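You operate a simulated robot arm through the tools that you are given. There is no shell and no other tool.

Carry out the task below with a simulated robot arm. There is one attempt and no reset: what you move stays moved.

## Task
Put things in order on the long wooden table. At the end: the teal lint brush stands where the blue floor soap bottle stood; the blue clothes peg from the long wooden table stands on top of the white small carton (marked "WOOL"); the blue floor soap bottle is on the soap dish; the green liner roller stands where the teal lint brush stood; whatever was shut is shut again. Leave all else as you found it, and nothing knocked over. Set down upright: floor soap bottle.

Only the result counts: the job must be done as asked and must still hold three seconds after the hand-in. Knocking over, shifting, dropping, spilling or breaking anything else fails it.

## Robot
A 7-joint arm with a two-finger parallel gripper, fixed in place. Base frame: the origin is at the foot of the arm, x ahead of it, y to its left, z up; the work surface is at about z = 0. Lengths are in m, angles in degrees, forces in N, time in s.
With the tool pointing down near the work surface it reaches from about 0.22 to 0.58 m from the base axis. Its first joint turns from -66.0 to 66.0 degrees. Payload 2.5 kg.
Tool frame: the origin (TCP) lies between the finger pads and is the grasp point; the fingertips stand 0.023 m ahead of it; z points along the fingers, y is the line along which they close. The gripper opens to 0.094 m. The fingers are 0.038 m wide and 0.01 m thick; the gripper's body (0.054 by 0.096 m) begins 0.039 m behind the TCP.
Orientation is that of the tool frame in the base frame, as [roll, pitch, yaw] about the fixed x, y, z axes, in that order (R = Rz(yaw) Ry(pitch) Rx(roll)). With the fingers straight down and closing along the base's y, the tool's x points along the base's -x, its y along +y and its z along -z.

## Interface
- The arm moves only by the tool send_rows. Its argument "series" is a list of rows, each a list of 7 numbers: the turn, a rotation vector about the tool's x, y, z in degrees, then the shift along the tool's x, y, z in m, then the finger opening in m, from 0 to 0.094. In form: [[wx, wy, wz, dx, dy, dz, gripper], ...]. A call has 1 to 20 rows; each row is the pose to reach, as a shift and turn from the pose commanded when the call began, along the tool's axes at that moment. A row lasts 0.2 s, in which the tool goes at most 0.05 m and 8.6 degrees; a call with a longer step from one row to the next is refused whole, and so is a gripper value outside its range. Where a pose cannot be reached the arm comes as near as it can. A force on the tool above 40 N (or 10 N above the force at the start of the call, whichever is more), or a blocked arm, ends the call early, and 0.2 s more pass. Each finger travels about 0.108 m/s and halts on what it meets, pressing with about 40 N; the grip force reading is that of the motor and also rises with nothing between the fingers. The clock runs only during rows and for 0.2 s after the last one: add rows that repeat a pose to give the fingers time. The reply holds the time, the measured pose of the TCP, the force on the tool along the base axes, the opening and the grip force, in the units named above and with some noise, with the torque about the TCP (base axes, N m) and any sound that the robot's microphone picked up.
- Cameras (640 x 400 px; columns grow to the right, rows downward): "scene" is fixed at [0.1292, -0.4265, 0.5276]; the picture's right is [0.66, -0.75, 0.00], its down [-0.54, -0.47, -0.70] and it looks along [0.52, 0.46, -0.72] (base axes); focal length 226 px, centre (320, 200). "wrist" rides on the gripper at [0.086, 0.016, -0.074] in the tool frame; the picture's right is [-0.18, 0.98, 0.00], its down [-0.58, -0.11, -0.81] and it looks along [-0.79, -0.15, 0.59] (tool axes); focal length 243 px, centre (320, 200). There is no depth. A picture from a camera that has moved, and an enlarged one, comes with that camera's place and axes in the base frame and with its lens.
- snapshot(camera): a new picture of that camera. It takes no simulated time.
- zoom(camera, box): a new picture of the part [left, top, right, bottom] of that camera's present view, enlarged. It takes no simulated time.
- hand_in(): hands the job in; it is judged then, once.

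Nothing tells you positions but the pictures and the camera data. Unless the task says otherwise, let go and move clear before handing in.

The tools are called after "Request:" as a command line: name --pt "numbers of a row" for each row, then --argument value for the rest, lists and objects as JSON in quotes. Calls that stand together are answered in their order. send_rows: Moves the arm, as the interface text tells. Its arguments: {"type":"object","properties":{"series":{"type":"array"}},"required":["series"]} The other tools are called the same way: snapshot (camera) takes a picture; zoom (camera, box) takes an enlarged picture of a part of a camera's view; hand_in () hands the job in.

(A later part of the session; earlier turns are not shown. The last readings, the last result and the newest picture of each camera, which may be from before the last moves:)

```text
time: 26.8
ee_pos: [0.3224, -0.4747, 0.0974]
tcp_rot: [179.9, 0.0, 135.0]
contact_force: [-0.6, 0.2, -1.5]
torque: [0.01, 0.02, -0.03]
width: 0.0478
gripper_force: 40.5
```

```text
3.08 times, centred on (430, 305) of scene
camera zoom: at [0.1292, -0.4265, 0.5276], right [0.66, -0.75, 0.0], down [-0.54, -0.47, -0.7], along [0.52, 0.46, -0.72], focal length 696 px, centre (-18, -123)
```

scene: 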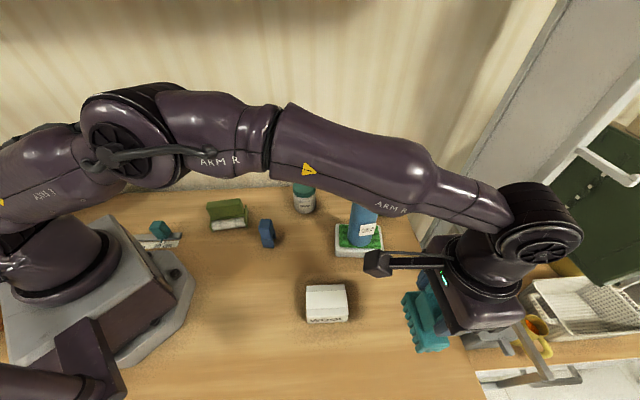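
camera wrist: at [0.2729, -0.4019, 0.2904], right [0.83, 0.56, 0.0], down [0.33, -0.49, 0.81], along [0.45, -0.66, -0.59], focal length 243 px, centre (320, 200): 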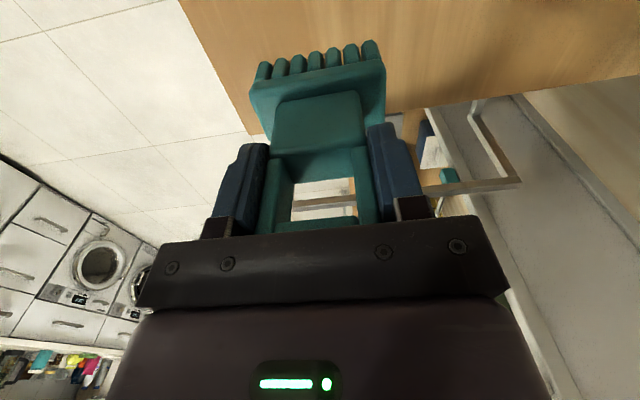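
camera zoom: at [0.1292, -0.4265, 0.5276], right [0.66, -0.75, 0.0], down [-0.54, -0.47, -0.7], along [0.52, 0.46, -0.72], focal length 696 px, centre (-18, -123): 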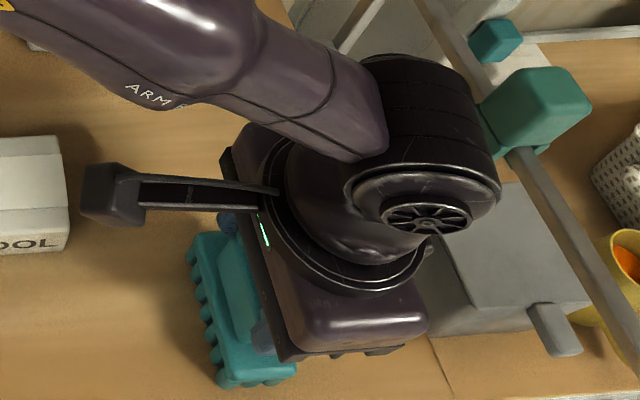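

There is no contact yet, so I'll lower in 1 mm steps.

Request:
send_rows --pt "0 0 0 0 0 0.001 0.04" --pt "0 0 0 0 0 0.002 0.04" --pt "0 0 0 0 0 0.002 0.04"

```text
time: 27.6
ee_pos: [0.3224, -0.4744, 0.0965]
tcp_rot: [180.0, 0.1, 135.0]
contact_force: [-4.5, 5.3, 11.8]
torque: [0.62, 0.13, 0.12]
width: 0.0482
gripper_force: 40.4
```

The brush is now in firm contact with the table. I'll release and rise.

Request:
send_rows --pt "0 0 0 0 0 0.0015 0.052" --pt "0 0 0 0 0 0.0015 0.065" --pt "0 0 0 0 0 0.0015 0.08" --pt "0 0 0 0 0 0.0015 0.09" --pt "0 0 0 0 0 0.0 0.09" --pt "0 0 0 0 0 -0.02 0.09" --pt "0 0 0 0 0 -0.06 0.09" --pt "0 0 0 0 0 -0.1 0.09" --pt "0 0 0 0 0 -0.14 0.09" --pt "0 0 0 0 0 -0.14 0.09"

Request:
snapshot --camera "wrist"

Request:
snapshot --camera "scene"

```text
time: 29.8
ee_pos: [0.3226, -0.473, 0.238]
tcp_rot: [180.0, 0.0, 134.9]
contact_force: [-0.1, 0.0, 0.6]
torque: [0.0, -0.01, 0.0]
width: 0.0902
gripper_force: 0.1
```

```text
taken
camera wrist: at [0.2731, -0.4002, 0.3109], right [0.83, 0.56, 0.0], down [0.33, -0.49, 0.81], along [0.46, -0.67, -0.59], focal length 243 px, centre (320, 200)
```

wrist: 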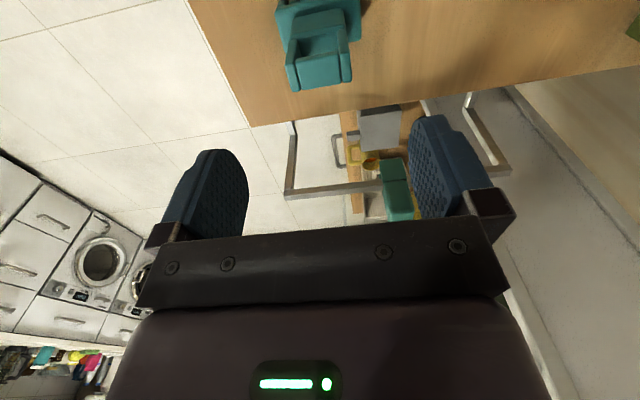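

```text
taken
```

scene: 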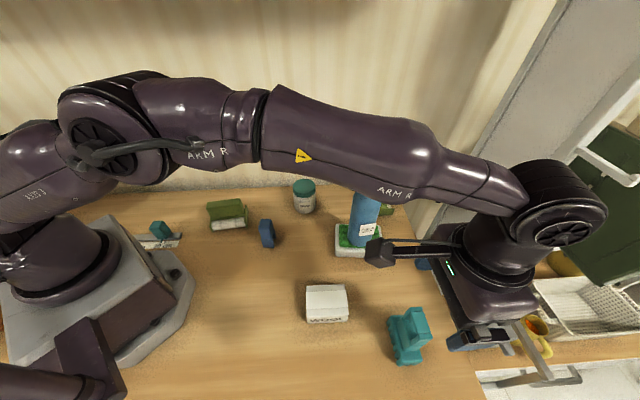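

The brush stands where the bottle was. Next I go above the near roller, estimated at (0.273, 0.051), rising to z 0.30 and routing clear of everything.

Request:
send_rows --pt "0 0 0 0.0416 0.0124 -0.03 0.09" --pt "0 0 0 0.0831 0.0247 -0.063 0.09" --pt "0 0 0 0.1247 0.0371 -0.063 0.09" --pt "0 0 0 0.1558 0.0654 -0.063 0.09" --pt "0 0 0 0.1869 0.0937 -0.063 0.09" --pt "0 0 0 0.2181 0.1219 -0.063 0.09" --pt "0 0 0 0.2492 0.1502 -0.063 0.09" --pt "0 0 0 0.2803 0.1785 -0.063 0.09" --pt "0 0 -1.2 0.3055 0.2102 -0.063 0.09" --pt "0 0 -2.6 0.3307 0.2419 -0.063 0.09" --pt "0 0 -4 0.3558 0.2735 -0.063 0.09" --pt "0 0 -5.3 0.381 0.3052 -0.063 0.09" --pt "0 0 -6.6 0.4062 0.3369 -0.063 0.09" --pt "0 0 -6.6 0.4062 0.3369 -0.063 0.09"

Request:
snapshot --camera "wrist"

Request:
snapshot --camera "scene"

```text
refused: row 1 steps farther than a row can; nothing moved
```

```text
taken
camera wrist: at [0.2731, -0.4002, 0.3109], right [0.83, 0.56, 0.0], down [0.33, -0.49, 0.81], along [0.46, -0.67, -0.59], focal length 243 px, centre (320, 200)
```

wrist: 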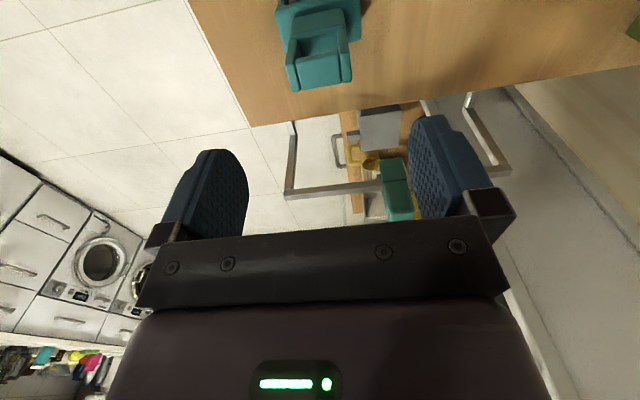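

```text
taken
```

scene: 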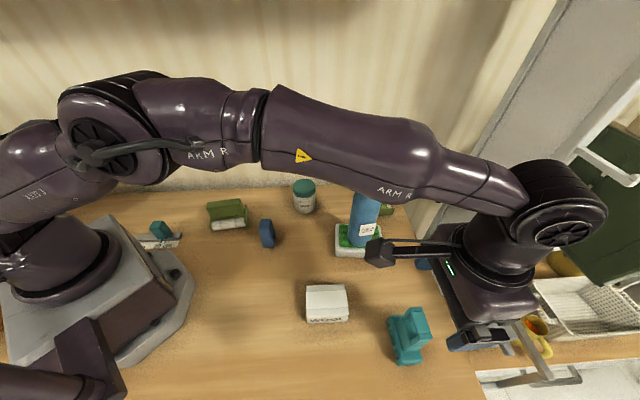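

The rows combined too much shift in one step, so nothing moved. I'll resend it with the rise done first.

Request:
send_rows --pt "0 0 0 0 0 -0.03 0.09" --pt "0 0 0 0 0 -0.063 0.09" --pt "0 0 0 0.0416 0.0124 -0.063 0.09" --pt "0 0 0 0.0831 0.0247 -0.063 0.09" --pt "0 0 0 0.1247 0.0371 -0.063 0.09" --pt "0 0 0 0.1558 0.0654 -0.063 0.09" --pt "0 0 0 0.1869 0.0937 -0.063 0.09" --pt "0 0 0 0.2181 0.1219 -0.063 0.09" --pt "0 0 0 0.2492 0.1502 -0.063 0.09" --pt "0 0 0 0.2803 0.1785 -0.063 0.09" --pt "0 0 -1.2 0.3055 0.2102 -0.063 0.09" --pt "0 0 -2.6 0.3307 0.2419 -0.063 0.09" --pt "0 0 -4 0.3558 0.2735 -0.063 0.09" --pt "0 0 -5.3 0.381 0.3052 -0.063 0.09" --pt "0 0 -6.6 0.4062 0.3369 -0.063 0.09" --pt "0 0 -6.6 0.4062 0.3369 -0.063 0.09"

Request:
snapshot --camera "wrist"

Request:
snapshot --camera "scene"

```text
time: 33.2
ee_pos: [0.2745, 0.0523, 0.2998]
tcp_rot: [180.0, 0.0, 141.6]
contact_force: [0.0, 0.1, 0.3]
torque: [0.01, 0.03, 0.01]
width: 0.0899
gripper_force: 0.1
```

```text
taken
camera wrist: at [0.2164, 0.1184, 0.3724], right [0.75, 0.66, 0.0], down [0.39, -0.45, 0.81], along [0.53, -0.61, -0.59], focal length 243 px, centre (320, 200)
```

wrist: 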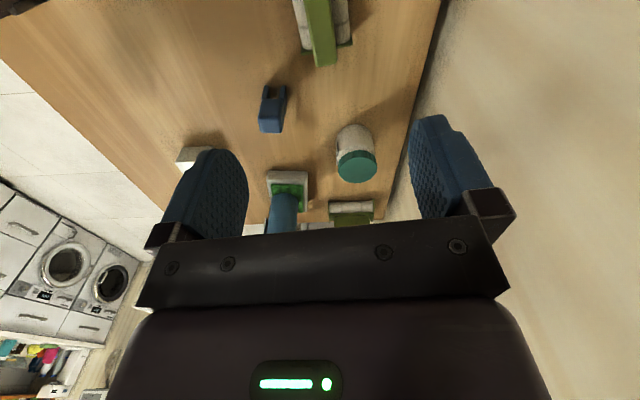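

```text
taken
```

scene: 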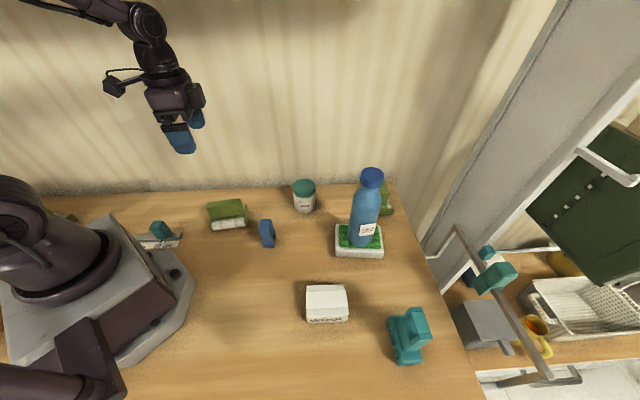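

The roller appears at the top of the wrist view. I'm zooming in on it and on the peg.

Request:
zoom --camera "wrist" --box '[270, 0, 380, 80]'

Request:
zoom --camera "wrist" --box '[240, 70, 320, 150]'

Request:
zoom --camera "scene" --box '[300, 150, 460, 390]'

```text
5.00 times, centred on (325, 40) of wrist
camera zoom: at [0.2164, 0.1184, 0.3724], right [0.75, 0.66, 0.0], down [0.39, -0.45, 0.81], along [0.53, -0.61, -0.59], focal length 1213 px, centre (295, 1000)
```

zoom: 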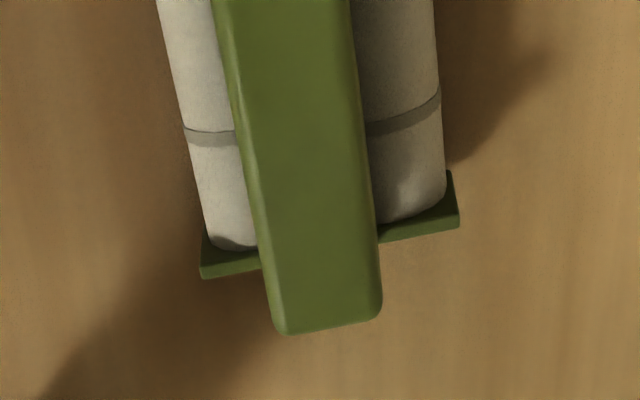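

```text
5.00 times, centred on (280, 110) of wrist
camera zoom: at [0.2164, 0.1184, 0.3724], right [0.75, 0.66, 0.0], down [0.39, -0.45, 0.81], along [0.53, -0.61, -0.59], focal length 1213 px, centre (520, 650)
```

zoom: 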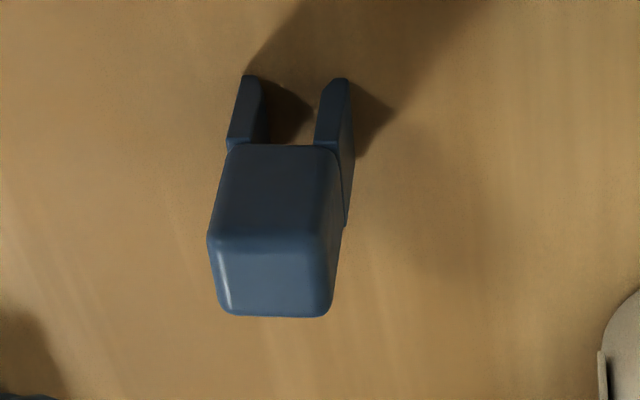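

```text
1.67 times, centred on (380, 270) of scene
camera zoom: at [0.1292, -0.4265, 0.5276], right [0.66, -0.75, 0.0], down [-0.54, -0.47, -0.7], along [0.52, 0.46, -0.72], focal length 377 px, centre (220, 83)
```

zoom: 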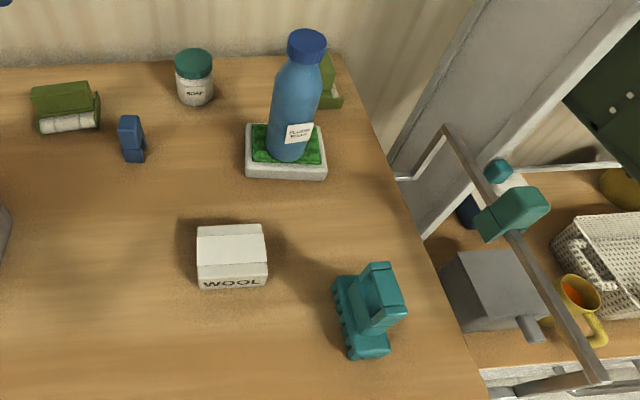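

The roller is centred near (0.2755, 0.050) with its axis at -38.5°. Its handle is about 0.029 thick with its top at about z 0.075. I'll descend to z 0.070, keeping the fingertips above the rollers, and grip.

Request:
send_rows --pt "0 0 0 -0.0026 0.0008 0.04 0.08" --pt "0 0 0 -0.0026 0.0008 0.08 0.08" --pt "0 0 0 -0.0026 0.0008 0.12 0.08" --pt "0 0 0 -0.0026 0.0008 0.15 0.08" --pt "0 0 0 -0.0026 0.0008 0.15 0.08"

Request:
zoom --camera "scene" --box '[140, 120, 300, 260]'

Request:
snapshot --camera "wrist"

```text
time: 34.4
ee_pos: [0.2744, 0.0523, 0.1497]
tcp_rot: [-180.0, 0.0, 141.6]
contact_force: [0.4, 0.0, -0.2]
torque: [0.01, -0.02, 0.01]
width: 0.0801
gripper_force: 0.1
```

```text
2.86 times, centred on (220, 190) of scene
camera zoom: at [0.1292, -0.4265, 0.5276], right [0.66, -0.75, 0.0], down [-0.54, -0.47, -0.7], along [0.52, 0.46, -0.72], focal length 646 px, centre (606, 229)
```

zoom: 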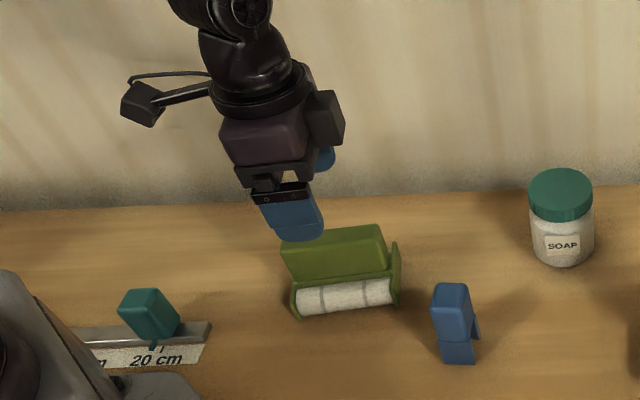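

```text
taken
camera wrist: at [0.218, 0.1186, 0.2234], right [0.75, 0.66, 0.0], down [0.39, -0.45, 0.81], along [0.53, -0.61, -0.59], focal length 243 px, centre (320, 200)
```

wrist: 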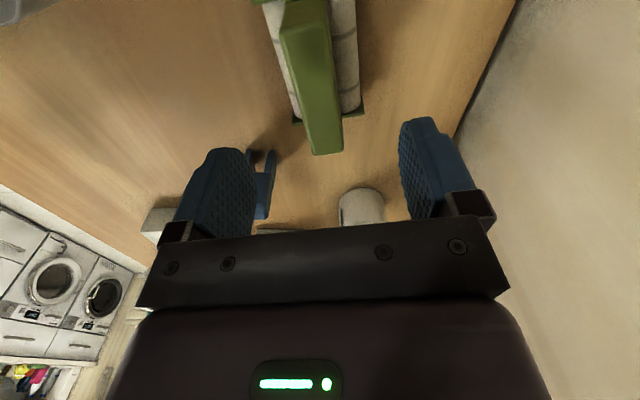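

The handle is aligned between the fingers. I'll descend the rest and close.

Request:
send_rows --pt "0 0 0 0 0 0.04 0.08" --pt "0 0 0 0 0 0.07 0.08" --pt "0 0 0 0 0 0.08 0.08" --pt "0 0 0 0 0 0.08 0.08" --pt "0 0 0 0 0 0.08 0.05" --pt "0 0 0 0 0 0.08 0.02" --pt "0 0 0 0 0 0.08 0.02" --pt "0 0 0 0 0 0.08 0.02"

Request:
zoom --camera "scene" --box '[140, 120, 300, 260]'

Request:
snapshot --camera "wrist"

```text
time: 36.2
ee_pos: [0.2756, 0.0512, 0.0676]
tcp_rot: [179.9, 0.0, 141.5]
contact_force: [0.0, -0.2, 0.1]
torque: [-0.02, -0.02, 0.0]
width: 0.0258
gripper_force: 40.8
```

```text
2.86 times, centred on (220, 190) of scene
camera zoom: at [0.1292, -0.4265, 0.5276], right [0.66, -0.75, 0.0], down [-0.54, -0.47, -0.7], along [0.52, 0.46, -0.72], focal length 646 px, centre (606, 229)
```

zoom: 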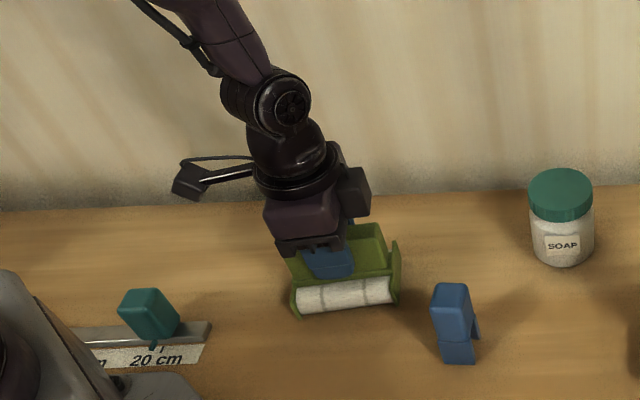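

```text
taken
camera wrist: at [0.2186, 0.1178, 0.1418], right [0.75, 0.66, 0.0], down [0.39, -0.45, 0.81], along [0.53, -0.61, -0.59], focal length 243 px, centre (320, 200)
```

wrist: 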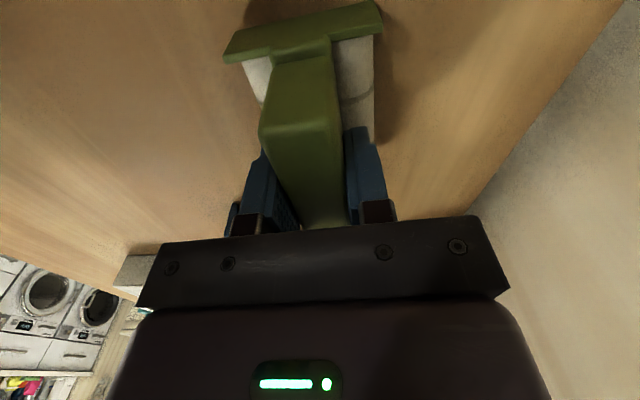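

The roller is gripped at its centre. I'll lift it, carry it over the jar at a safe height and hover over the brush's old spot.

Request:
send_rows --pt "0 0 0 0 0 -0.01 0.02" --pt "0 0 0 0 0 -0.035 0.02" --pt "0 0 0 0 0 -0.075 0.02" --pt "0 0 0 0 0 -0.115 0.02" --pt "0 0 0 0 0 -0.15 0.02" --pt "0 0 0 -0.0418 0.0014 -0.15 0.02" --pt "0 0 0 -0.0837 0.0028 -0.15 0.02" --pt "0 0 0 -0.1255 0.0043 -0.15 0.02" --pt "0 0 0 -0.1674 0.0057 -0.15 0.02" --pt "0 0 0 -0.2092 0.0071 -0.15 0.02" --pt "0 0 0 -0.2511 0.0085 -0.15 0.02" --pt "0 0 0 -0.293 0.01 -0.15 0.02" --pt "0 0 0 -0.3348 0.0114 -0.15 0.02" --pt "0 0 0 -0.3348 0.0114 -0.15 0.02"

Request:
snapshot --camera "scene"

Request:
snapshot --camera "wrist"

Request:
zoom --camera "scene" --box '[280, 100, 420, 220]'

```text
time: 39.2
ee_pos: [0.5443, -0.1462, 0.2182]
tcp_rot: [-180.0, -0.2, 141.6]
contact_force: [0.0, 1.1, -1.5]
torque: [0.0, -0.02, 0.0]
width: 0.0259
gripper_force: 39.7
```

```text
taken
```

scene: 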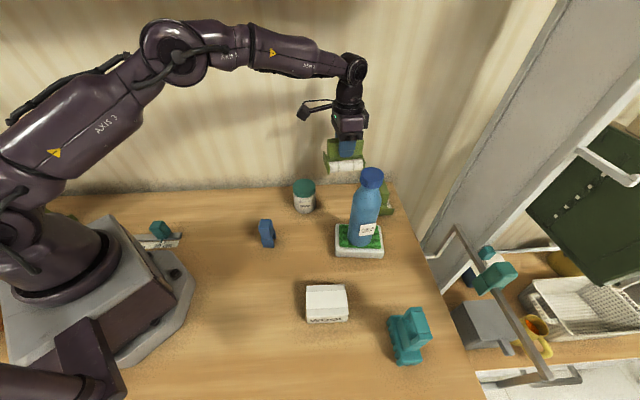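

```text
taken
camera wrist: at [0.4871, -0.0801, 0.2917], right [0.75, 0.66, 0.0], down [0.39, -0.45, 0.81], along [0.53, -0.61, -0.59], focal length 243 px, centre (320, 200)
```

wrist: 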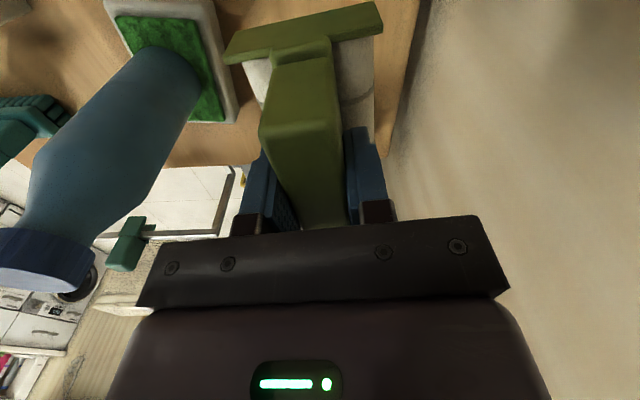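

```text
3.33 times, centred on (350, 160) of scene
camera zoom: at [0.1292, -0.4265, 0.5276], right [0.66, -0.75, 0.0], down [-0.54, -0.47, -0.7], along [0.52, 0.46, -0.72], focal length 754 px, centre (220, 333)
```

zoom: 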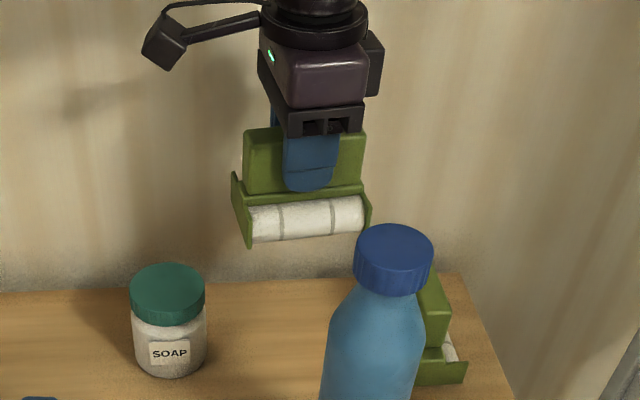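

The roller is over the target. I'll lower it partway and check the gaps to the jar and the other roller.

Request:
send_rows --pt "0 0 0 0 0 0.03 0.02" --pt "0 0 0 0 0 0.06 0.02" --pt "0 0 0 0 0 0.06 0.02"

Request:
zoom --camera "scene" --box '[280, 100, 420, 220]'

Request:
snapshot --camera "wrist"

```text
time: 40.0
ee_pos: [0.5449, -0.1457, 0.1594]
tcp_rot: [-179.9, 0.0, 141.6]
contact_force: [0.6, 0.0, -2.3]
torque: [0.03, 0.0, 0.0]
width: 0.0259
gripper_force: 39.7
```

```text
3.33 times, centred on (350, 160) of scene
camera zoom: at [0.1292, -0.4265, 0.5276], right [0.66, -0.75, 0.0], down [-0.54, -0.47, -0.7], along [0.52, 0.46, -0.72], focal length 754 px, centre (220, 333)
```

zoom: 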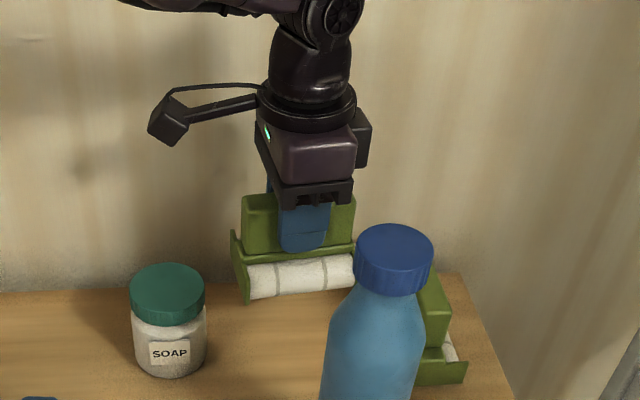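

```text
taken
camera wrist: at [0.4863, -0.0806, 0.2332], right [0.75, 0.66, 0.0], down [0.39, -0.45, 0.81], along [0.53, -0.61, -0.59], focal length 243 px, centre (320, 200)
```

wrist: 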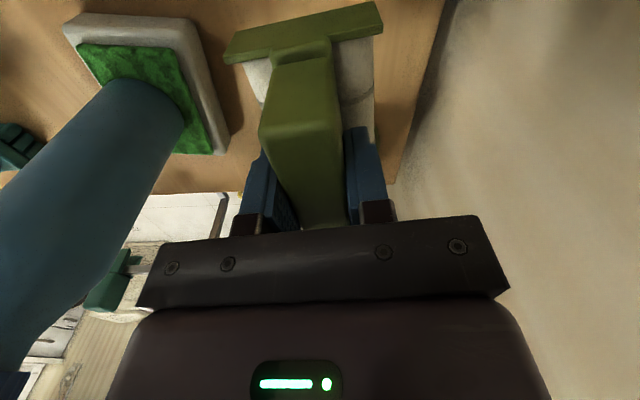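

Gaps look fine on both sides. I'll lower to just above contact.

Request:
send_rows --pt "0 0 0 0 0 0.03 0.02" --pt "0 0 0 0 0 0.06 0.02" --pt "0 0 0 0 0 0.08 0.02" --pt "0 0 0 0 0 0.087 0.02" --pt "0 0 0 0 0 0.089 0.02" --pt "0 0 0 0 0 0.089 0.02"

Request:
zoom --camera "scene" --box '[280, 100, 420, 220]'

```text
time: 41.4
ee_pos: [0.5456, -0.1481, 0.0706]
tcp_rot: [-180.0, 0.0, 141.7]
contact_force: [-0.6, 0.2, -1.1]
torque: [-0.03, 0.03, 0.01]
width: 0.0258
gripper_force: 40.0
```

```text
3.33 times, centred on (350, 160) of scene
camera zoom: at [0.1292, -0.4265, 0.5276], right [0.66, -0.75, 0.0], down [-0.54, -0.47, -0.7], along [0.52, 0.46, -0.72], focal length 754 px, centre (220, 333)
```

zoom: 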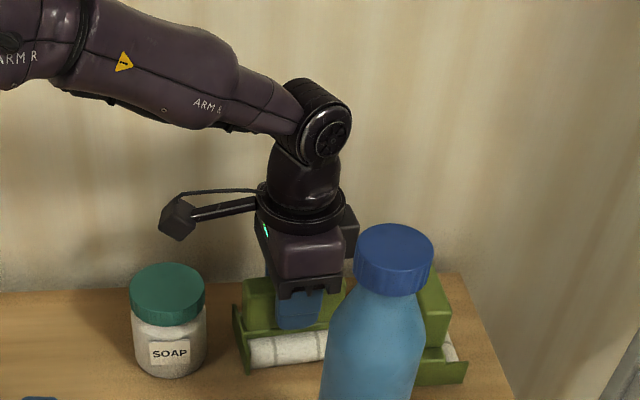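

Request:
send_rows --pt "0 0 0 0 0 0.001 0.02" --pt "0 0 0 0 0 0.002 0.02" --pt "0 0 0 0 0 0.002 0.02"

```text
time: 42.2
ee_pos: [0.5456, -0.1493, 0.0683]
tcp_rot: [180.0, 0.1, 141.6]
contact_force: [0.2, 0.2, -1.6]
torque: [-0.01, -0.01, -0.02]
width: 0.0256
gripper_force: 40.6
```

The roller still isn't touching the table. I'll go down in further 1 mm steps.

Request:
send_rows --pt "0 0 0 0 0 0.001 0.02" --pt "0 0 0 0 0 0.002 0.02" --pt "0 0 0 0 0 0.002 0.02"

```text
time: 43.0
ee_pos: [0.5452, -0.1495, 0.0677]
tcp_rot: [179.9, 0.1, 141.6]
contact_force: [-3.7, 1.4, 13.4]
torque: [0.39, 0.79, 0.06]
width: 0.0257
gripper_force: 39.7
```

The roller is on the table. I'll open gently and rise.

Request:
send_rows --pt "0 0 0 0 0 -0.0005 0.03" --pt "0 0 0 0 0 -0.0005 0.045" --pt "0 0 0 0 0 -0.0005 0.06" --pt "0 0 0 0 0 -0.0005 0.06" --pt "0 0 0 0 0 -0.02 0.06" --pt "0 0 0 0 0 -0.05 0.06" --pt "0 0 0 0 0 -0.09 0.06" --pt "0 0 0 0 0 -0.13 0.06" --pt "0 0 0 0 0 -0.17 0.06" --pt "0 0 0 0 0 -0.2 0.06" --pt "0 0 0 0 0 -0.2 0.06"

Request:
snapshot --camera "wrist"

Request:
snapshot --camera "scene"

Request:
zoom --camera "scene" --box '[280, 120, 420, 260]'

```text
time: 45.4
ee_pos: [0.5453, -0.1481, 0.2663]
tcp_rot: [-180.0, 0.0, 141.6]
contact_force: [0.4, -0.7, 0.4]
torque: [0.01, -0.01, 0.01]
width: 0.06
gripper_force: 0.1
```

```text
taken
camera wrist: at [0.4882, -0.0817, 0.3406], right [0.76, 0.66, 0.0], down [0.39, -0.45, 0.81], along [0.53, -0.61, -0.59], focal length 243 px, centre (320, 200)
```

wrist: 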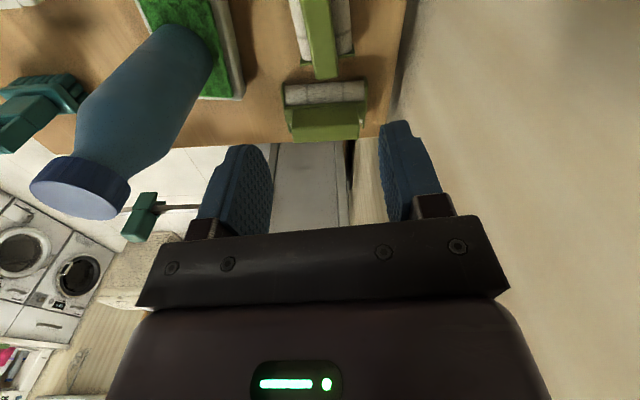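

```text
taken
```

scene: 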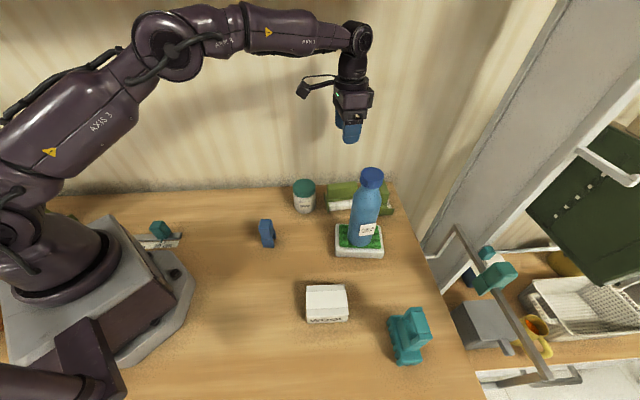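

```text
2.86 times, centred on (350, 190) of scene
camera zoom: at [0.1292, -0.4265, 0.5276], right [0.66, -0.75, 0.0], down [-0.54, -0.47, -0.7], along [0.52, 0.46, -0.72], focal length 646 px, centre (234, 229)
```

zoom: 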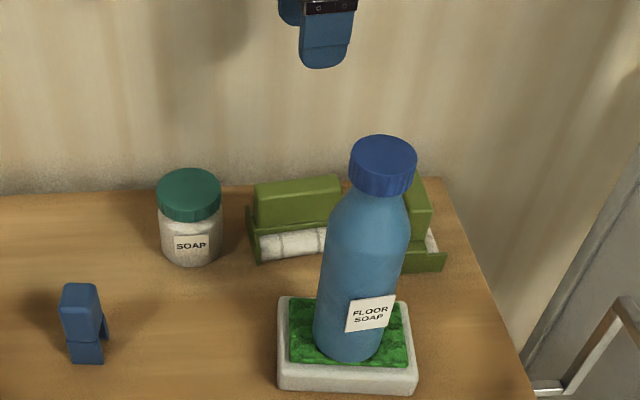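

The roller is set down. I'm zooming in to check the gap between the two rollers.

Request:
zoom --camera "wrist" --box '[260, 0, 400, 150]'

Request:
zoom --camera "scene" --box '[245, 205, 295, 255]'

```text
2.67 times, centred on (330, 75) of wrist
camera zoom: at [0.4882, -0.0817, 0.3406], right [0.76, 0.66, 0.0], down [0.39, -0.45, 0.81], along [0.53, -0.61, -0.59], focal length 647 px, centre (293, 533)
```

zoom: 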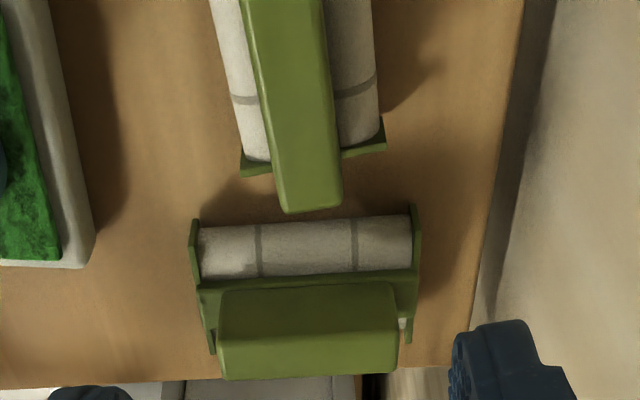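

```text
8.00 times, centred on (270, 230) of scene
camera zoom: at [0.1292, -0.4265, 0.5276], right [0.66, -0.75, 0.0], down [-0.54, -0.47, -0.7], along [0.52, 0.46, -0.72], focal length 1810 px, centre (720, -40)
```

zoom: 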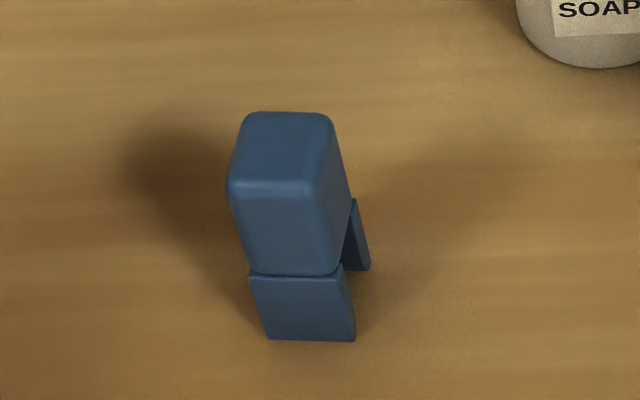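

The rollers are clearly apart. Next is the peg, about (0.300, -0.094), 0.029 square, 0.08 tall, with faces at 40° and -50°. I'll move above it with the yaw adjusted.

Request:
send_rows --pt "0 0 2 0.0377 -0.0182 0 0.08" --pt "0 0 4 0.0754 -0.0364 0 0.08" --pt "0 0 6 0.1131 -0.0546 0 0.08" --pt "0 0 8 0.1508 -0.0727 0 0.08" --pt "0 0 10 0.1885 -0.0909 0 0.08" --pt "0 0 11.6 0.2262 -0.1091 0 0.08" --pt "0 0 11.6 0.2262 -0.1091 0 0.08"

Request:
snapshot --camera "wrist"

Request:
zoom --camera "wrist" --box '[270, 0, 380, 80]'

Request:
snapshot --camera "scene"

```text
time: 47.0
ee_pos: [0.3012, -0.0935, 0.2683]
tcp_rot: [180.0, 0.1, 130.1]
contact_force: [0.5, 0.4, -0.1]
torque: [0.02, 0.06, 0.0]
width: 0.0801
gripper_force: 0.0
```

```text
taken
camera wrist: at [0.2584, -0.0171, 0.3426], right [0.87, 0.49, 0.0], down [0.29, -0.52, 0.81], along [0.4, -0.7, -0.59], focal length 243 px, centre (320, 200)
```

wrist: 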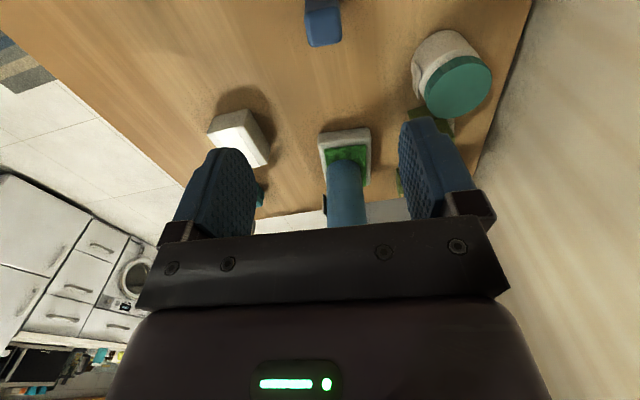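

```text
5.00 times, centred on (325, 40) of wrist
camera zoom: at [0.2584, -0.0171, 0.3426], right [0.87, 0.49, 0.0], down [0.29, -0.52, 0.81], along [0.4, -0.7, -0.59], focal length 1213 px, centre (295, 1000)
```

zoom: 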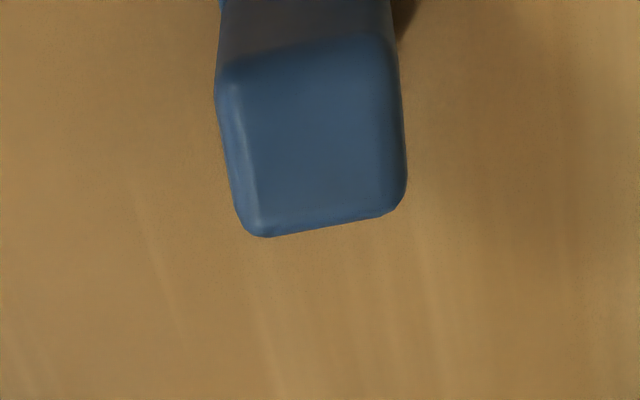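

```text
taken
```

scene: 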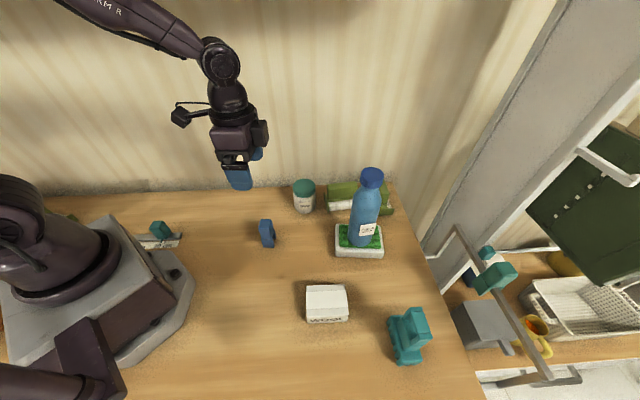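

The peg is about 4 mm off along the closing axis and well aligned in yaw. I'll correct that, descend to z 0.066 and grip its upper block.

Request:
send_rows --pt "0 0 0 0 0.004 0.04 0.08" --pt "0 0 0 0 0.004 0.08 0.08" --pt "0 0 0 0 0.004 0.12 0.08" --pt "0 0 0 0 0.004 0.16 0.08" --pt "0 0 0 0 0.004 0.19 0.08" --pt "0 0 0 0 0.004 0.2 0.08" --pt "0 0 0 0 0.004 0.2 0.08"

Request:
snapshot --camera "wrist"

Request:
zoom --camera "scene" --box '[200, 140, 320, 260]'

```text
time: 48.6
ee_pos: [0.3034, -0.0909, 0.0677]
tcp_rot: [180.0, 0.0, 129.9]
contact_force: [-0.5, 0.4, 0.2]
torque: [-0.01, -0.01, -0.01]
width: 0.08
gripper_force: 0.1
```

```text
taken
camera wrist: at [0.2611, -0.0147, 0.1406], right [0.87, 0.49, 0.0], down [0.29, -0.52, 0.81], along [0.4, -0.7, -0.59], focal length 243 px, centre (320, 200)
```

wrist: 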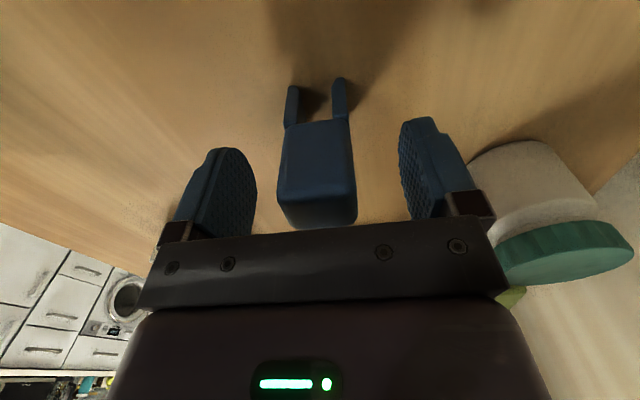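

```text
3.33 times, centred on (260, 200) of scene
camera zoom: at [0.1292, -0.4265, 0.5276], right [0.66, -0.75, 0.0], down [-0.54, -0.47, -0.7], along [0.52, 0.46, -0.72], focal length 754 px, centre (520, 200)
```

zoom: 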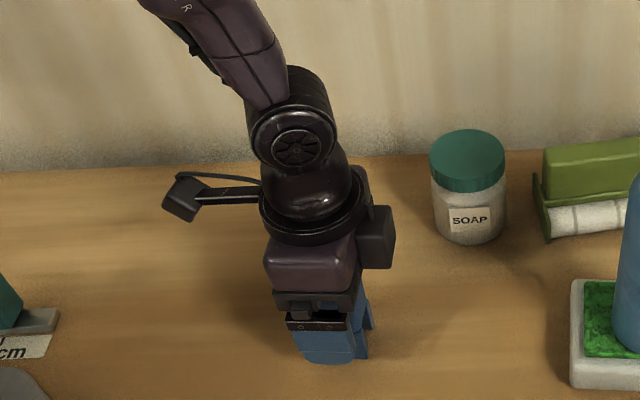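

The peg is between the fingers. I'll close on it and lift slightly.

Request:
send_rows --pt "0 0 0 0 0 0 0.055" --pt "0 0 0 0 0 0 0.035" --pt "0 0 0 0 0 0 0.022" --pt "0 0 0 0 0 0 0.022" --pt "0 0 0 0 0 0 0.022"

Request:
snapshot --camera "wrist"

```text
time: 49.8
ee_pos: [0.3045, -0.0917, 0.0674]
tcp_rot: [180.0, 0.0, 130.0]
contact_force: [0.0, -0.3, 0.2]
torque: [0.0, 0.01, -0.04]
width: 0.0328
gripper_force: 40.1
```

```text
taken
camera wrist: at [0.2611, -0.0146, 0.1409], right [0.87, 0.49, 0.0], down [0.29, -0.52, 0.81], along [0.4, -0.7, -0.59], focal length 243 px, centre (320, 200)
```

wrist: 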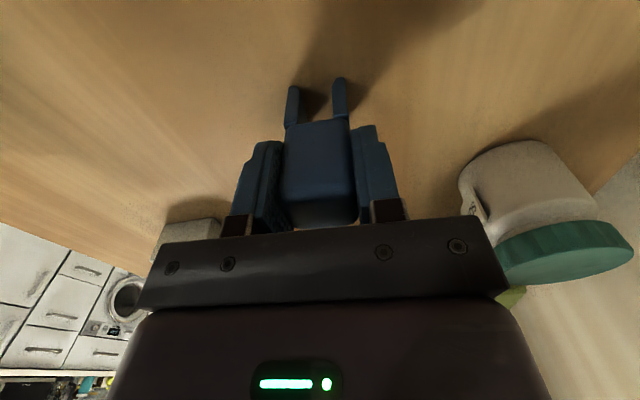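

The peg is gripped at a width of 0.033. I'll lift it and carry it over the carton at (0.274, -0.319).

Request:
send_rows --pt "0 0 0 0 0 -0.01 0.022" --pt "0 0 0 0 0 -0.04 0.022" --pt "0 0 0 0 0 -0.08 0.022" --pt "0 0 0 0 0 -0.12 0.022" --pt "0 0 0 -0.02 -0.022 -0.125 0.022" --pt "0 0 0 -0.045 -0.049 -0.125 0.022" --pt "0 0 0 -0.073 -0.079 -0.125 0.022" --pt "0 0 0 -0.101 -0.109 -0.125 0.022" --pt "0 0 0 -0.129 -0.139 -0.125 0.022" --pt "0 0 0 -0.148 -0.16 -0.125 0.022" --pt "0 0 0 -0.1554 -0.1684 -0.125 0.022" --pt "0 0 0 -0.1554 -0.1684 -0.125 0.022"

Request:
snapshot --camera "wrist"

Request:
snapshot --camera "scene"

Request:
zoom --camera "scene" --box '[260, 200, 400, 340]'

```text
time: 52.4
ee_pos: [0.2722, -0.3196, 0.1906]
tcp_rot: [-179.9, 0.0, 130.0]
contact_force: [0.2, 0.5, 0.0]
torque: [-0.03, -0.01, -0.01]
width: 0.0328
gripper_force: 39.9
```

```text
taken
camera wrist: at [0.2299, -0.2417, 0.2639], right [0.87, 0.49, 0.0], down [0.29, -0.52, 0.81], along [0.4, -0.7, -0.59], focal length 243 px, centre (320, 200)
```

wrist: 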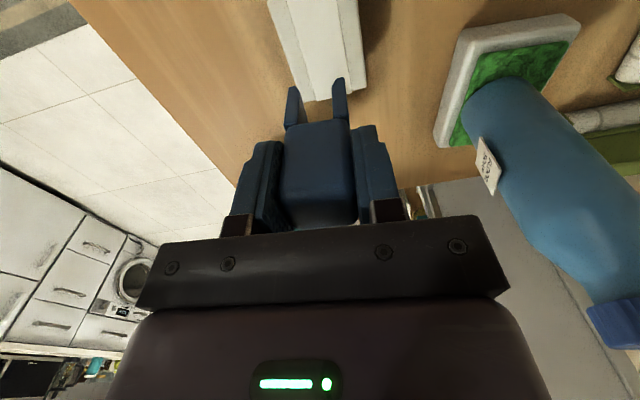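

```text
taken
```

scene: 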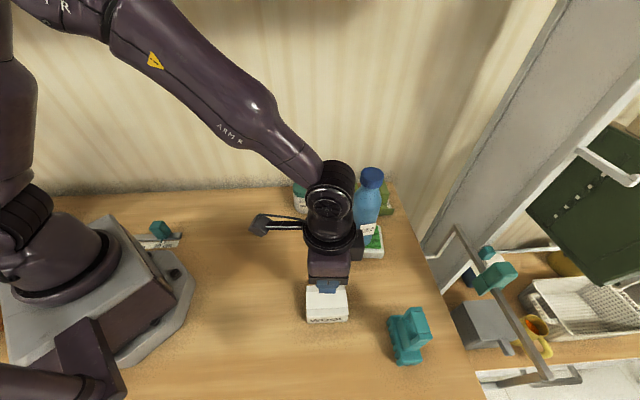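

```text
2.86 times, centred on (330, 270) of scene
camera zoom: at [0.1292, -0.4265, 0.5276], right [0.66, -0.75, 0.0], down [-0.54, -0.47, -0.7], along [0.52, 0.46, -0.72], focal length 646 px, centre (291, 0)
```

zoom: 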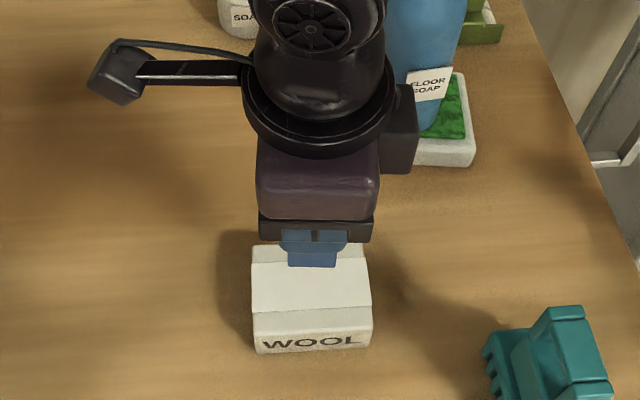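

The peg is over the carton. I'll lower it to about 1 cm above the top and check the alignment.

Request:
send_rows --pt "0 0 0 0 0 0.03 0.022" --pt "0 0 0 0 0 0.055 0.022" --pt "0 0 0 0 0 0.067 0.022" --pt "0 0 0 0 0 0.067 0.022"

Request:
snapshot --camera "wrist"

Request:
zoom --camera "scene" --box '[280, 240, 380, 340]'

```text
time: 53.4
ee_pos: [0.2737, -0.3177, 0.1209]
tcp_rot: [-179.9, 0.0, 130.0]
contact_force: [-0.1, 0.8, -0.2]
torque: [0.05, -0.01, 0.0]
width: 0.0328
gripper_force: 40.2
```

```text
taken
camera wrist: at [0.2306, -0.2413, 0.196], right [0.87, 0.49, 0.0], down [0.29, -0.52, 0.81], along [0.4, -0.7, -0.59], focal length 243 px, centre (320, 200)
```

wrist: 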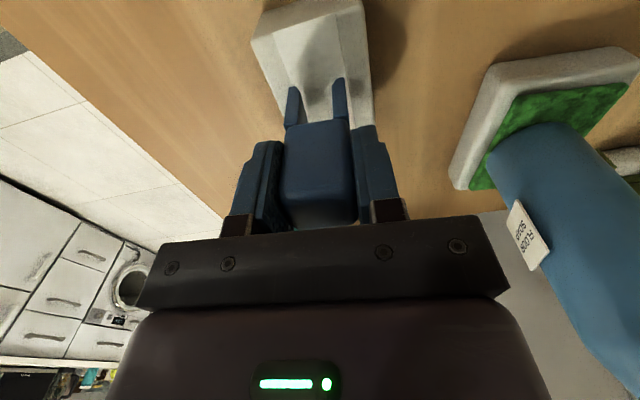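

```text
4.00 times, centred on (330, 290) of scene
camera zoom: at [0.1292, -0.4265, 0.5276], right [0.66, -0.75, 0.0], down [-0.54, -0.47, -0.7], along [0.52, 0.46, -0.72], focal length 905 px, centre (280, -160)
```

zoom: 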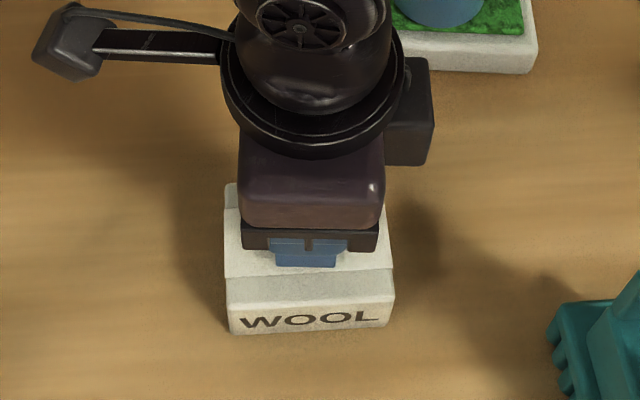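

The legs are above the middle of the carton. I'll lower in small steps until contact.

Request:
send_rows --pt "0 0 0 0 0 0.003 0.022" --pt "0 0 0 0 0 0.006 0.022" --pt "0 0 0 0 0 0.006 0.022"

Request:
zoom --camera "wrist" --box '[220, 0, 420, 140]'

```text
time: 54.2
ee_pos: [0.2734, -0.3174, 0.1181]
tcp_rot: [180.0, 0.0, 130.0]
contact_force: [-0.3, -0.5, 0.1]
torque: [0.01, -0.02, -0.01]
width: 0.033
gripper_force: 40.1
```

```text
2.86 times, centred on (320, 70) of wrist
camera zoom: at [0.2307, -0.2415, 0.1909], right [0.87, 0.49, 0.0], down [0.29, -0.52, 0.81], along [0.4, -0.7, -0.59], focal length 693 px, centre (320, 571)
```

zoom: 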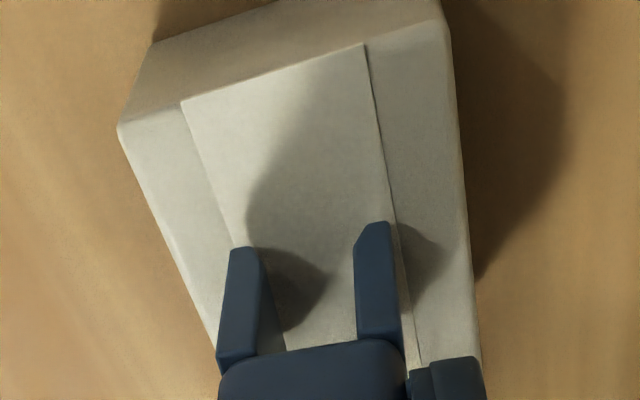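

The peg is centred on the carton. I'll keep lowering.

Request:
send_rows --pt "0 0 0 0 0 0.002 0.022" --pt "0 0 0 0 0 0.004 0.022" --pt "0 0 0 0 0 0.004 0.022"

Request:
zoom --camera "wrist" --box '[220, 0, 420, 140]'

```text
time: 55.0
ee_pos: [0.2737, -0.3191, 0.1139]
tcp_rot: [179.9, 0.0, 130.0]
contact_force: [-0.3, 0.9, -0.7]
torque: [0.0, -0.01, 0.01]
width: 0.0328
gripper_force: 40.5
```

```text
2.86 times, centred on (320, 70) of wrist
camera zoom: at [0.2306, -0.2423, 0.1875], right [0.87, 0.49, 0.0], down [0.29, -0.52, 0.81], along [0.4, -0.7, -0.59], focal length 693 px, centre (320, 571)
```

zoom: 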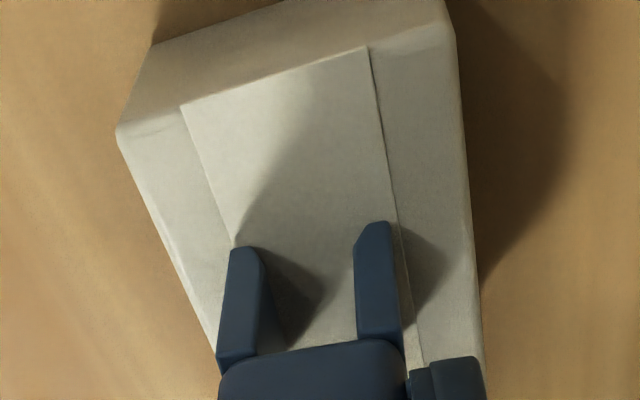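

The shadows nearly meet the legs, so I'll lower in 1 mm steps.

Request:
send_rows --pt "0 0 0 0 0 0.001 0.022" --pt "0 0 0 0 0 0.002 0.022" --pt "0 0 0 0 0 0.002 0.022"

```text
time: 55.8
ee_pos: [0.2742, -0.3192, 0.1128]
tcp_rot: [-180.0, -0.1, 130.0]
contact_force: [-0.3, 1.5, 3.7]
torque: [0.05, 0.0, -0.01]
width: 0.033
gripper_force: 39.6
```

The peg is in contact, with force around +3.7 N. I'll open the fingers and inspect before rising.

Request:
send_rows --pt "0 0 0 0 0 0.0003 0.022" --pt "0 0 0 0 0 0.0003 0.034" --pt "0 0 0 0 0 0.0003 0.044" --pt "0 0 0 0 0 0.0003 0.06" --pt "0 0 0 0 0 0.0003 0.07" --pt "0 0 0 0 0 0.0003 0.07"

Request:
snapshot --camera "wrist"

Request:
zoom --camera "scene" --box '[280, 240, 380, 340]'

```text
time: 57.2
ee_pos: [0.2749, -0.317, 0.1118]
tcp_rot: [-180.0, 0.0, 130.0]
contact_force: [-0.2, 1.4, -0.6]
torque: [-0.01, -0.02, 0.01]
width: 0.0699
gripper_force: 0.1
```

```text
taken
camera wrist: at [0.2316, -0.2413, 0.1852], right [0.87, 0.49, 0.0], down [0.29, -0.52, 0.81], along [0.4, -0.7, -0.59], focal length 243 px, centre (320, 200)
```

wrist: 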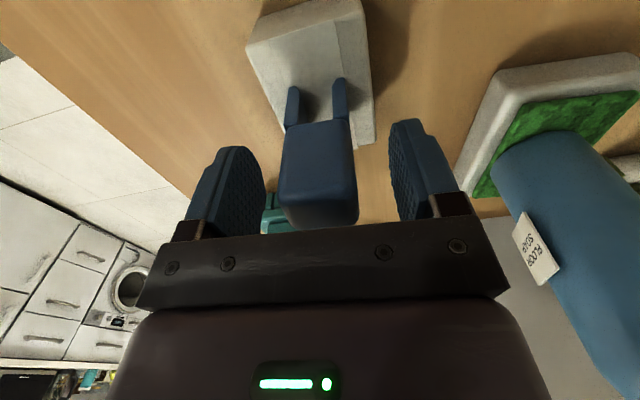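

```text
4.00 times, centred on (330, 290) of scene
camera zoom: at [0.1292, -0.4265, 0.5276], right [0.66, -0.75, 0.0], down [-0.54, -0.47, -0.7], along [0.52, 0.46, -0.72], focal length 905 px, centre (280, -160)
```

zoom: 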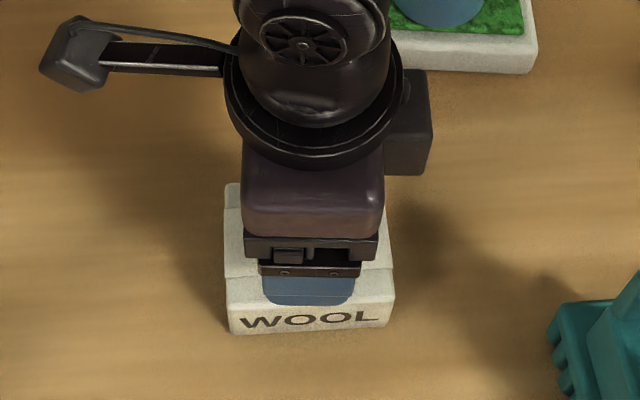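

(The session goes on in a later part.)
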